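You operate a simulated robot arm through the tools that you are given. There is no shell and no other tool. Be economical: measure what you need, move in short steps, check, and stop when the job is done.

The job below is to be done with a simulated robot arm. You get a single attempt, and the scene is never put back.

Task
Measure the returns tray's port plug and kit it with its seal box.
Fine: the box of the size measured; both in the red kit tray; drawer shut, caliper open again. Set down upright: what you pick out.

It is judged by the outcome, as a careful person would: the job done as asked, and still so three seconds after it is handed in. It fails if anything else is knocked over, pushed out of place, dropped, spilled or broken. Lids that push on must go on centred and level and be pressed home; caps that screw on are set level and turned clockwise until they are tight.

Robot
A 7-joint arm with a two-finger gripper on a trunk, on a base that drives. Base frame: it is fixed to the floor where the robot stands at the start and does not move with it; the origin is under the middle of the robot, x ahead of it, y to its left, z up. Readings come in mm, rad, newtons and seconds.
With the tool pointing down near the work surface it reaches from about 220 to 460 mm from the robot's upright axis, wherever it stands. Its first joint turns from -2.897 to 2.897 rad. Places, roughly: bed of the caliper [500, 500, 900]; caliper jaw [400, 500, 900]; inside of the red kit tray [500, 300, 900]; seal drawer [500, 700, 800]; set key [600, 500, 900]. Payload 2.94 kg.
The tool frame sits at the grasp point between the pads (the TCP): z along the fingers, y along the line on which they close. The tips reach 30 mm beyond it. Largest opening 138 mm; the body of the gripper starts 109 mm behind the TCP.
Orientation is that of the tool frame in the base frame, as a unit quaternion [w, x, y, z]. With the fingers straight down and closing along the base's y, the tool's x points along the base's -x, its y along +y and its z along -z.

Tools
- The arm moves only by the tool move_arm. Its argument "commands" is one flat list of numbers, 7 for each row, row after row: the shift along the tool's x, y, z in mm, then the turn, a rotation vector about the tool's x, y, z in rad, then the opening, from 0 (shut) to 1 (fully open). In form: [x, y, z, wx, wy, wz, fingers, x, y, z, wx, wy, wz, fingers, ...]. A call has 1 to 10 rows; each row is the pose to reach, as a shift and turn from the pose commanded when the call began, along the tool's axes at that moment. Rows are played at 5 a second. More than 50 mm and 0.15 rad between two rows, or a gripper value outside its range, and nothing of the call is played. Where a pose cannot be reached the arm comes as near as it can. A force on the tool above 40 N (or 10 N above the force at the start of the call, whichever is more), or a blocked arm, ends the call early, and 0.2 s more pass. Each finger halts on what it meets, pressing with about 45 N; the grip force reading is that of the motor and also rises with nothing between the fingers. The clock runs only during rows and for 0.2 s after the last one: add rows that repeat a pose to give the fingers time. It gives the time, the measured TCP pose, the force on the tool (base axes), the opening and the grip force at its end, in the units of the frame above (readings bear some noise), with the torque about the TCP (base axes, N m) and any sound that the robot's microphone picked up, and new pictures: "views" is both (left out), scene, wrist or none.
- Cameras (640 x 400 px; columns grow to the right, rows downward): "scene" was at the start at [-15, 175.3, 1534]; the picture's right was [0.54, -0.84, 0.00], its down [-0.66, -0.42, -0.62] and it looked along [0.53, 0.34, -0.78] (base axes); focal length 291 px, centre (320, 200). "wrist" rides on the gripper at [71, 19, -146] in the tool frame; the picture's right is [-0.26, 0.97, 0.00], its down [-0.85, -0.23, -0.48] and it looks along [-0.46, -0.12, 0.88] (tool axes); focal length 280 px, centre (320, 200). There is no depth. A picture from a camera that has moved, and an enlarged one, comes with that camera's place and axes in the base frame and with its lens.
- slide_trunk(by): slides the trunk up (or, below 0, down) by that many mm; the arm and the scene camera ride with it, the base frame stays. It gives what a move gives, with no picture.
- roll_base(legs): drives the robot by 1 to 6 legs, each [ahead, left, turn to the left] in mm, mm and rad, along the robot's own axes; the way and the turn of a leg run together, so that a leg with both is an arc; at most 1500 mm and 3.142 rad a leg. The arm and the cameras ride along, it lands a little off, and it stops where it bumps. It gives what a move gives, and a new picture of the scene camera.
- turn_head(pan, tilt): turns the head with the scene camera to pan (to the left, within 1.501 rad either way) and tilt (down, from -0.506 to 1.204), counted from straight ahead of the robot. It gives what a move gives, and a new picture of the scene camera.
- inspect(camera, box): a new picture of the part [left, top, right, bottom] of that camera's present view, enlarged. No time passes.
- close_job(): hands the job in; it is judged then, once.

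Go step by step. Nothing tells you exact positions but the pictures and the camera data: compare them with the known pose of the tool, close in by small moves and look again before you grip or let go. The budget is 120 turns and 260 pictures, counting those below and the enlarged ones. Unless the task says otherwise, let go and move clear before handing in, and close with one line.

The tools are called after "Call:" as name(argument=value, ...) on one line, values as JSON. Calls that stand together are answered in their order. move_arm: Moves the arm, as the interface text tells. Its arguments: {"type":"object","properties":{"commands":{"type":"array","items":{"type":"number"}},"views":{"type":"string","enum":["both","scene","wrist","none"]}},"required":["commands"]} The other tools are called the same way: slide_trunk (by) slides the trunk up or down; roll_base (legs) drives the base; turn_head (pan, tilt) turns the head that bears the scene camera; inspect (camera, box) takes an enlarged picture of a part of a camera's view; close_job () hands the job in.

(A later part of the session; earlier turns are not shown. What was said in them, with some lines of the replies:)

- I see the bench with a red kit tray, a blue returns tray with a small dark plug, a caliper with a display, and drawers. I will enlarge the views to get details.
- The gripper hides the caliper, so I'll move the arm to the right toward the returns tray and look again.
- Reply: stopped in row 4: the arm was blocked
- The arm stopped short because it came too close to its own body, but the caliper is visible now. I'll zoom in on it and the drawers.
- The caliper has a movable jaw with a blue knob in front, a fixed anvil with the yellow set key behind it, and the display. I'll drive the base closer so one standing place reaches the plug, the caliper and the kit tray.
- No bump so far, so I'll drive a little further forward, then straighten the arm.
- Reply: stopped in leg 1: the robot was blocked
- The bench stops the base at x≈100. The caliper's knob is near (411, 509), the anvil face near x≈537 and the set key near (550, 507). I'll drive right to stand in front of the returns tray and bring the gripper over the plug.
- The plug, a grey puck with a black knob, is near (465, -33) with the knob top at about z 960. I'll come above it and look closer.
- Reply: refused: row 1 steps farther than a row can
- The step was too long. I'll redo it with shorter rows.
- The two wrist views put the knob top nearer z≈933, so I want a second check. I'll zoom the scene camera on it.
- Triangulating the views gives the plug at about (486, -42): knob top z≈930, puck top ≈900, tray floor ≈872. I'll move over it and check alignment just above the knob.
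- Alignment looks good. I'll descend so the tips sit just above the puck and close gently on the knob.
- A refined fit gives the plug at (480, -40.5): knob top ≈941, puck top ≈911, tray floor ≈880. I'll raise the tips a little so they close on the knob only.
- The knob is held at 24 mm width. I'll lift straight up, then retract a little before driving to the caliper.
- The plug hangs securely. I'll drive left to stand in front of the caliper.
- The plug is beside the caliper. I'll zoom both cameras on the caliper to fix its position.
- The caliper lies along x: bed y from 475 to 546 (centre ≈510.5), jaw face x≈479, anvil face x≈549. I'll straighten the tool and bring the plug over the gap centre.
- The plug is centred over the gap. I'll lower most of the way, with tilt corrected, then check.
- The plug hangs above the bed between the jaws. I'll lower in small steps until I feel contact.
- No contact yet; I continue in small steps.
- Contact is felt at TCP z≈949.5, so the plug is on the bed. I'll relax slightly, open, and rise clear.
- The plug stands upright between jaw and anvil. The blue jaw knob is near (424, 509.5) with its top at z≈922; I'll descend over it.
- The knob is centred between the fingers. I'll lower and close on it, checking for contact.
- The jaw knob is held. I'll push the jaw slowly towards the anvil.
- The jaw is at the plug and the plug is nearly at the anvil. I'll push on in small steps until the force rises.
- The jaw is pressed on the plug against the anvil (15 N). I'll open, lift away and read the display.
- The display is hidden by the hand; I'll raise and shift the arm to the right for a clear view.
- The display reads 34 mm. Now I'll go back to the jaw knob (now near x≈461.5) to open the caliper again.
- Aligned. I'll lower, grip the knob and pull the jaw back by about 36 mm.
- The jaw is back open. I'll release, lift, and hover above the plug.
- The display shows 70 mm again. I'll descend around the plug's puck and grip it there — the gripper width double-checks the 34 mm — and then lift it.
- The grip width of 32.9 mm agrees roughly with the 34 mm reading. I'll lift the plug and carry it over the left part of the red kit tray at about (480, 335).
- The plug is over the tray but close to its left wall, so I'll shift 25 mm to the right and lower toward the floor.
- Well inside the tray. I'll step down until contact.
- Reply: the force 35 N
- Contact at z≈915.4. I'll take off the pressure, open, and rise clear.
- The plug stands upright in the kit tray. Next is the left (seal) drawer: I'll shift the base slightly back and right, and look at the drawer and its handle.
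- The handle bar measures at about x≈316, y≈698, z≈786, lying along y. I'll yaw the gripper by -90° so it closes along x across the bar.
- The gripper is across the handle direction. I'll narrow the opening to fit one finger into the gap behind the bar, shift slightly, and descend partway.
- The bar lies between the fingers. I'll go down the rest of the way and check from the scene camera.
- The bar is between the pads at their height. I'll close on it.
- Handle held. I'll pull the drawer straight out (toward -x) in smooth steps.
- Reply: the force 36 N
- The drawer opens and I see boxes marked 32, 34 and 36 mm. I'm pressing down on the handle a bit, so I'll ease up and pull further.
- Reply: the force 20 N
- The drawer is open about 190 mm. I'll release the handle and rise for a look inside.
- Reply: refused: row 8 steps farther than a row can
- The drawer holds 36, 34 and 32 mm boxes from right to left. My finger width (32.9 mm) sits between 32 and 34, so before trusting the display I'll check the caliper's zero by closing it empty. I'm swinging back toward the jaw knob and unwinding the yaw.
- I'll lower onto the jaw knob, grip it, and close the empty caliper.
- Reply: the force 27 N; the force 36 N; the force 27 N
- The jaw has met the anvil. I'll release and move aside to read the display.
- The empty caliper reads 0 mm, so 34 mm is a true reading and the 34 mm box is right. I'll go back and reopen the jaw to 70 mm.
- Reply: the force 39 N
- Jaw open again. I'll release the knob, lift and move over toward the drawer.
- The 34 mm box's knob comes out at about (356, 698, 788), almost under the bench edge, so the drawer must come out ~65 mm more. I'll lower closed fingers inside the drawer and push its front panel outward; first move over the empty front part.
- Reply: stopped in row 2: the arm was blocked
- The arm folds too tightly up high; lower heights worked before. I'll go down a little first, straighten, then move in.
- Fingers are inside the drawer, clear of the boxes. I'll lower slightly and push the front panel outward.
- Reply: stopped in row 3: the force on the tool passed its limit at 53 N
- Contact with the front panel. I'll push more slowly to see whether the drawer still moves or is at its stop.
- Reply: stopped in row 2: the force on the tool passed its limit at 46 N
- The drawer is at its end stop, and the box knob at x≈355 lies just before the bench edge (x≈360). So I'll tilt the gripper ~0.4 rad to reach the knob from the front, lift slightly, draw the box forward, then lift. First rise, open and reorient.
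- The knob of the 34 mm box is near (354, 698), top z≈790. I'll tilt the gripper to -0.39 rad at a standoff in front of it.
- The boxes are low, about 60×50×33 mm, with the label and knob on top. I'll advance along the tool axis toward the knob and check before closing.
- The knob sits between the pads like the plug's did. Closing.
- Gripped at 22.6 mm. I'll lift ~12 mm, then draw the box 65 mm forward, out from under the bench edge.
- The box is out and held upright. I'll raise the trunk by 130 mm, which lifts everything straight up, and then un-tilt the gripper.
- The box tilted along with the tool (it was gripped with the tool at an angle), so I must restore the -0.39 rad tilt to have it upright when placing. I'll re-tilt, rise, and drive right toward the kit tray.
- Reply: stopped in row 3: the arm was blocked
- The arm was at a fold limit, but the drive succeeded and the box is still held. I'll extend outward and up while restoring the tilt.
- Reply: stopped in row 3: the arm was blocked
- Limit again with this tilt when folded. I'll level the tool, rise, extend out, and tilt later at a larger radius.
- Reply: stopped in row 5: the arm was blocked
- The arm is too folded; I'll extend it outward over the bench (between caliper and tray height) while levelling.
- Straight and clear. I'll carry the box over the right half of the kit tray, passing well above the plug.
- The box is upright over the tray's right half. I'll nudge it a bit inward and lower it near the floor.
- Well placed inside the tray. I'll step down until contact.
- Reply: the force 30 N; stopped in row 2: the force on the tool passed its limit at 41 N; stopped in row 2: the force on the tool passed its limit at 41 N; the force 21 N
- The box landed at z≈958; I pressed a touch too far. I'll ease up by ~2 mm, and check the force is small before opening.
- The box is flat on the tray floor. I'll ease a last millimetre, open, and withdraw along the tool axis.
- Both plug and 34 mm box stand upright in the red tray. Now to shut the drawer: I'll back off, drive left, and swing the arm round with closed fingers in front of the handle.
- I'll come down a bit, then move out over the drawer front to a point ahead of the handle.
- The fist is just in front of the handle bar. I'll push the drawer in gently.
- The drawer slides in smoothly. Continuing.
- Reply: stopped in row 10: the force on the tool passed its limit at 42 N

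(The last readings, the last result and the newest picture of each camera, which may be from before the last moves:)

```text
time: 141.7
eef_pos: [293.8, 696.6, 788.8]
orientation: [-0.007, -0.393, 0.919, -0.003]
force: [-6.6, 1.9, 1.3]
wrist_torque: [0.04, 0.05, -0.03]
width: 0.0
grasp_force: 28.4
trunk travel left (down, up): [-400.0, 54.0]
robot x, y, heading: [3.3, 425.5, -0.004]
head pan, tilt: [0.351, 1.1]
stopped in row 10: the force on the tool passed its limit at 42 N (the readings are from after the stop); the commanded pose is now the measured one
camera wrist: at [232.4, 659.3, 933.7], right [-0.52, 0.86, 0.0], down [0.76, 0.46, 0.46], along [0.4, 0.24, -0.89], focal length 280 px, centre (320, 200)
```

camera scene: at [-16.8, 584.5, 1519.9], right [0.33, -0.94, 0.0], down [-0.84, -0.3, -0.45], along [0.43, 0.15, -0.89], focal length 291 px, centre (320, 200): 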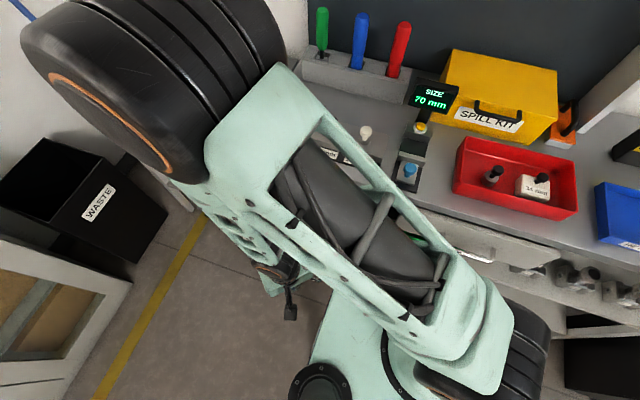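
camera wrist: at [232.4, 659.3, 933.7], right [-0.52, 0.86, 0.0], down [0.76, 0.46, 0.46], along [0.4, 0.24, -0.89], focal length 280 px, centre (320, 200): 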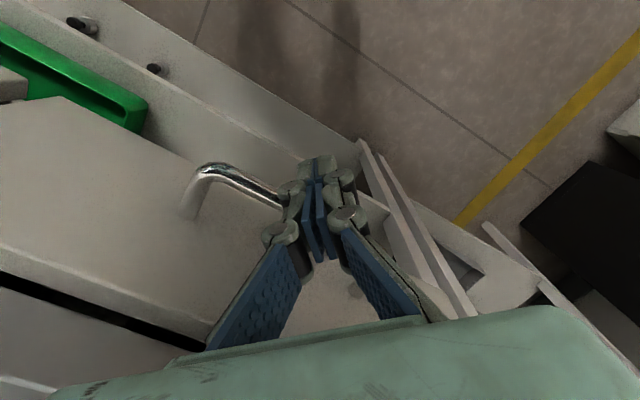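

The drawer hit its closed stop at the original handle position. I'll back off, rise, and verify everything.

Call:
move_arm(commands=[7, 7.2, 0, 0, 0, 0, 0, 21, 21.6, 0, 0, 0, 0, 0, 30, 31, -20, 0, 0, 0, 0, 30, 31, -60, 0, 0, 0, 0, 30, 31, -100, 0, 0, 0, 0, 30, 31, -140, 0, 0, 0, 0, 15, 10, -170, 0, 0, 0, 0.1, -15, -20, -190, 0, 0, 0, 0.2, -15, -20, -190, 0, 0, 0, 0.2])

Call:
inspect(camera="wrist", box=[100, 0, 540, 260])

```text
time: 143.7
eef_pos: [322.3, 694.2, 980.7]
orientation: [-0.006, -0.392, 0.92, -0.003]
force: [0.9, -0.4, 0.3]
wrist_torque: [0.0, 0.02, -0.04]
width: 27.3
grasp_force: 0.2
trunk travel left (down, up): [-400.0, 54.0]
robot x, y, heading: [3.5, 428.4, -0.005]
head pan, tilt: [0.351, 1.1]
camera scene: at [-17.5, 584.5, 1519.9], right [0.33, -0.94, 0.0], down [-0.84, -0.3, -0.45], along [0.43, 0.15, -0.89], focal length 291 px, centre (320, 200)
camera wrist: at [261.1, 657.5, 1124.6], right [-0.52, 0.86, 0.0], down [0.76, 0.46, 0.46], along [0.4, 0.24, -0.89], focal length 280 px, centre (320, 200)
```

scene: 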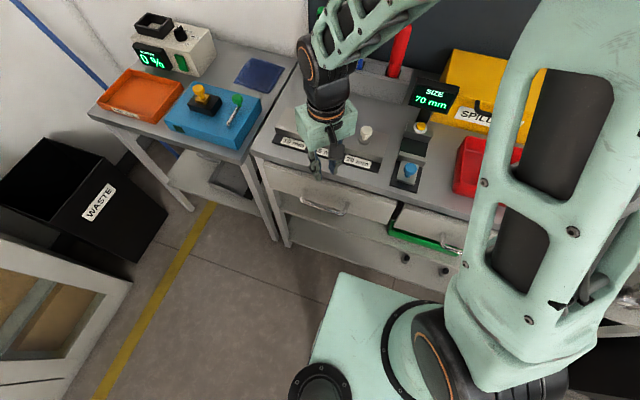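
wrist: 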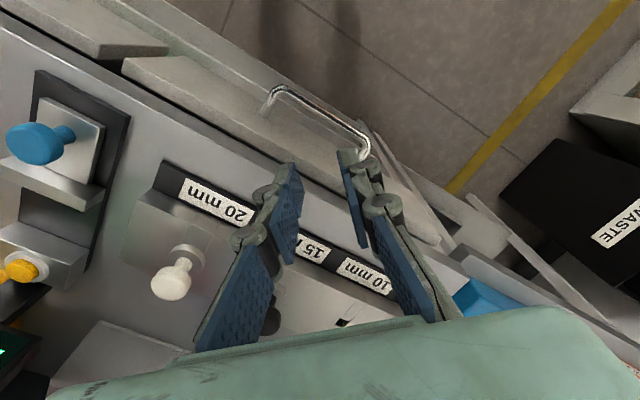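

```text
1.45 times, centred on (320, 130) of wrist
camera zoom: at [261.1, 657.5, 1124.6], right [-0.52, 0.86, 0.0], down [0.76, 0.46, 0.46], along [0.4, 0.24, -0.89], focal length 408 px, centre (320, 302)
```

zoom: 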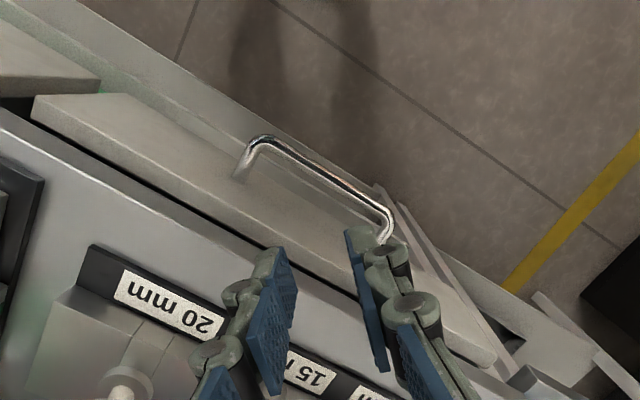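

The drawer is shut (handle back at x≈317) and the caliper reads 70 mm. One last look at the kit tray before handing in.

Call:
turn_head(pan=0.0, tilt=0.85)

Call:
move_arm(commands=[0, 0, -10, 0, 0, 0, 0.2, 0, 0, -10, 0, 0, 0, 0.2], views="scene")

```text
time: 144.5
eef_pos: [322.0, 694.6, 979.8]
orientation: [-0.005, -0.392, 0.92, -0.004]
force: [0.0, 0.0, -0.3]
wrist_torque: [-0.02, 0.0, -0.01]
width: 27.5
grasp_force: 0.1
trunk travel left (down, up): [-400.0, 54.0]
robot x, y, heading: [-3.3, 427.4, -0.005]
head pan, tilt: [0.0, 0.85]
camera scene: at [1.2, 562.7, 1537.6], right [-0.01, -1.0, 0.0], down [-0.75, 0.01, -0.66], along [0.66, -0.01, -0.75], focal length 291 px, centre (320, 200)
```

scene: 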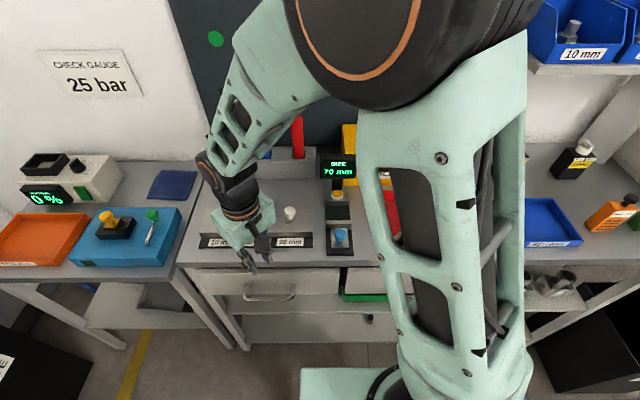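

```text
time: 145.1
eef_pos: [320.7, 694.6, 988.7]
orientation: [-0.006, -0.393, 0.92, -0.003]
force: [-0.5, 0.4, -0.8]
wrist_torque: [0.02, 0.0, 0.0]
width: 27.6
grasp_force: 0.0
trunk travel left (down, up): [-400.0, 54.0]
robot x, y, heading: [4.4, 430.8, -0.009]
head pan, tilt: [0.0, 0.85]
camera scene: at [1.2, 562.7, 1537.7], right [-0.01, -1.0, 0.0], down [-0.75, 0.01, -0.66], along [0.66, -0.01, -0.75], focal length 291 px, centre (320, 200)
```

scene: 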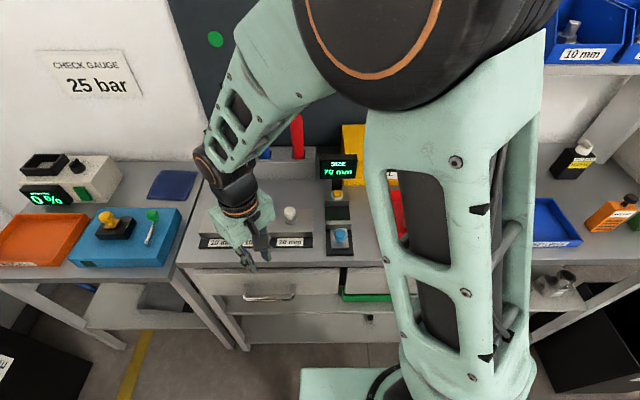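

The drawer front is flush, the caliper is open at 70 mm, and the arm is clear. The plug and the 34 mm box were standing upright in the red tray when last seen, and nothing has gone near the tray since. Handing in.

Call:
close_job()

```text
The job is handed in.
```

The port plug measured 34 mm on the caliper, which read 0 when closed empty. The plug and the 34 mm seal box are standing upright in the red kit tray, the drawer is shut, and the caliper is open again at 70 mm.
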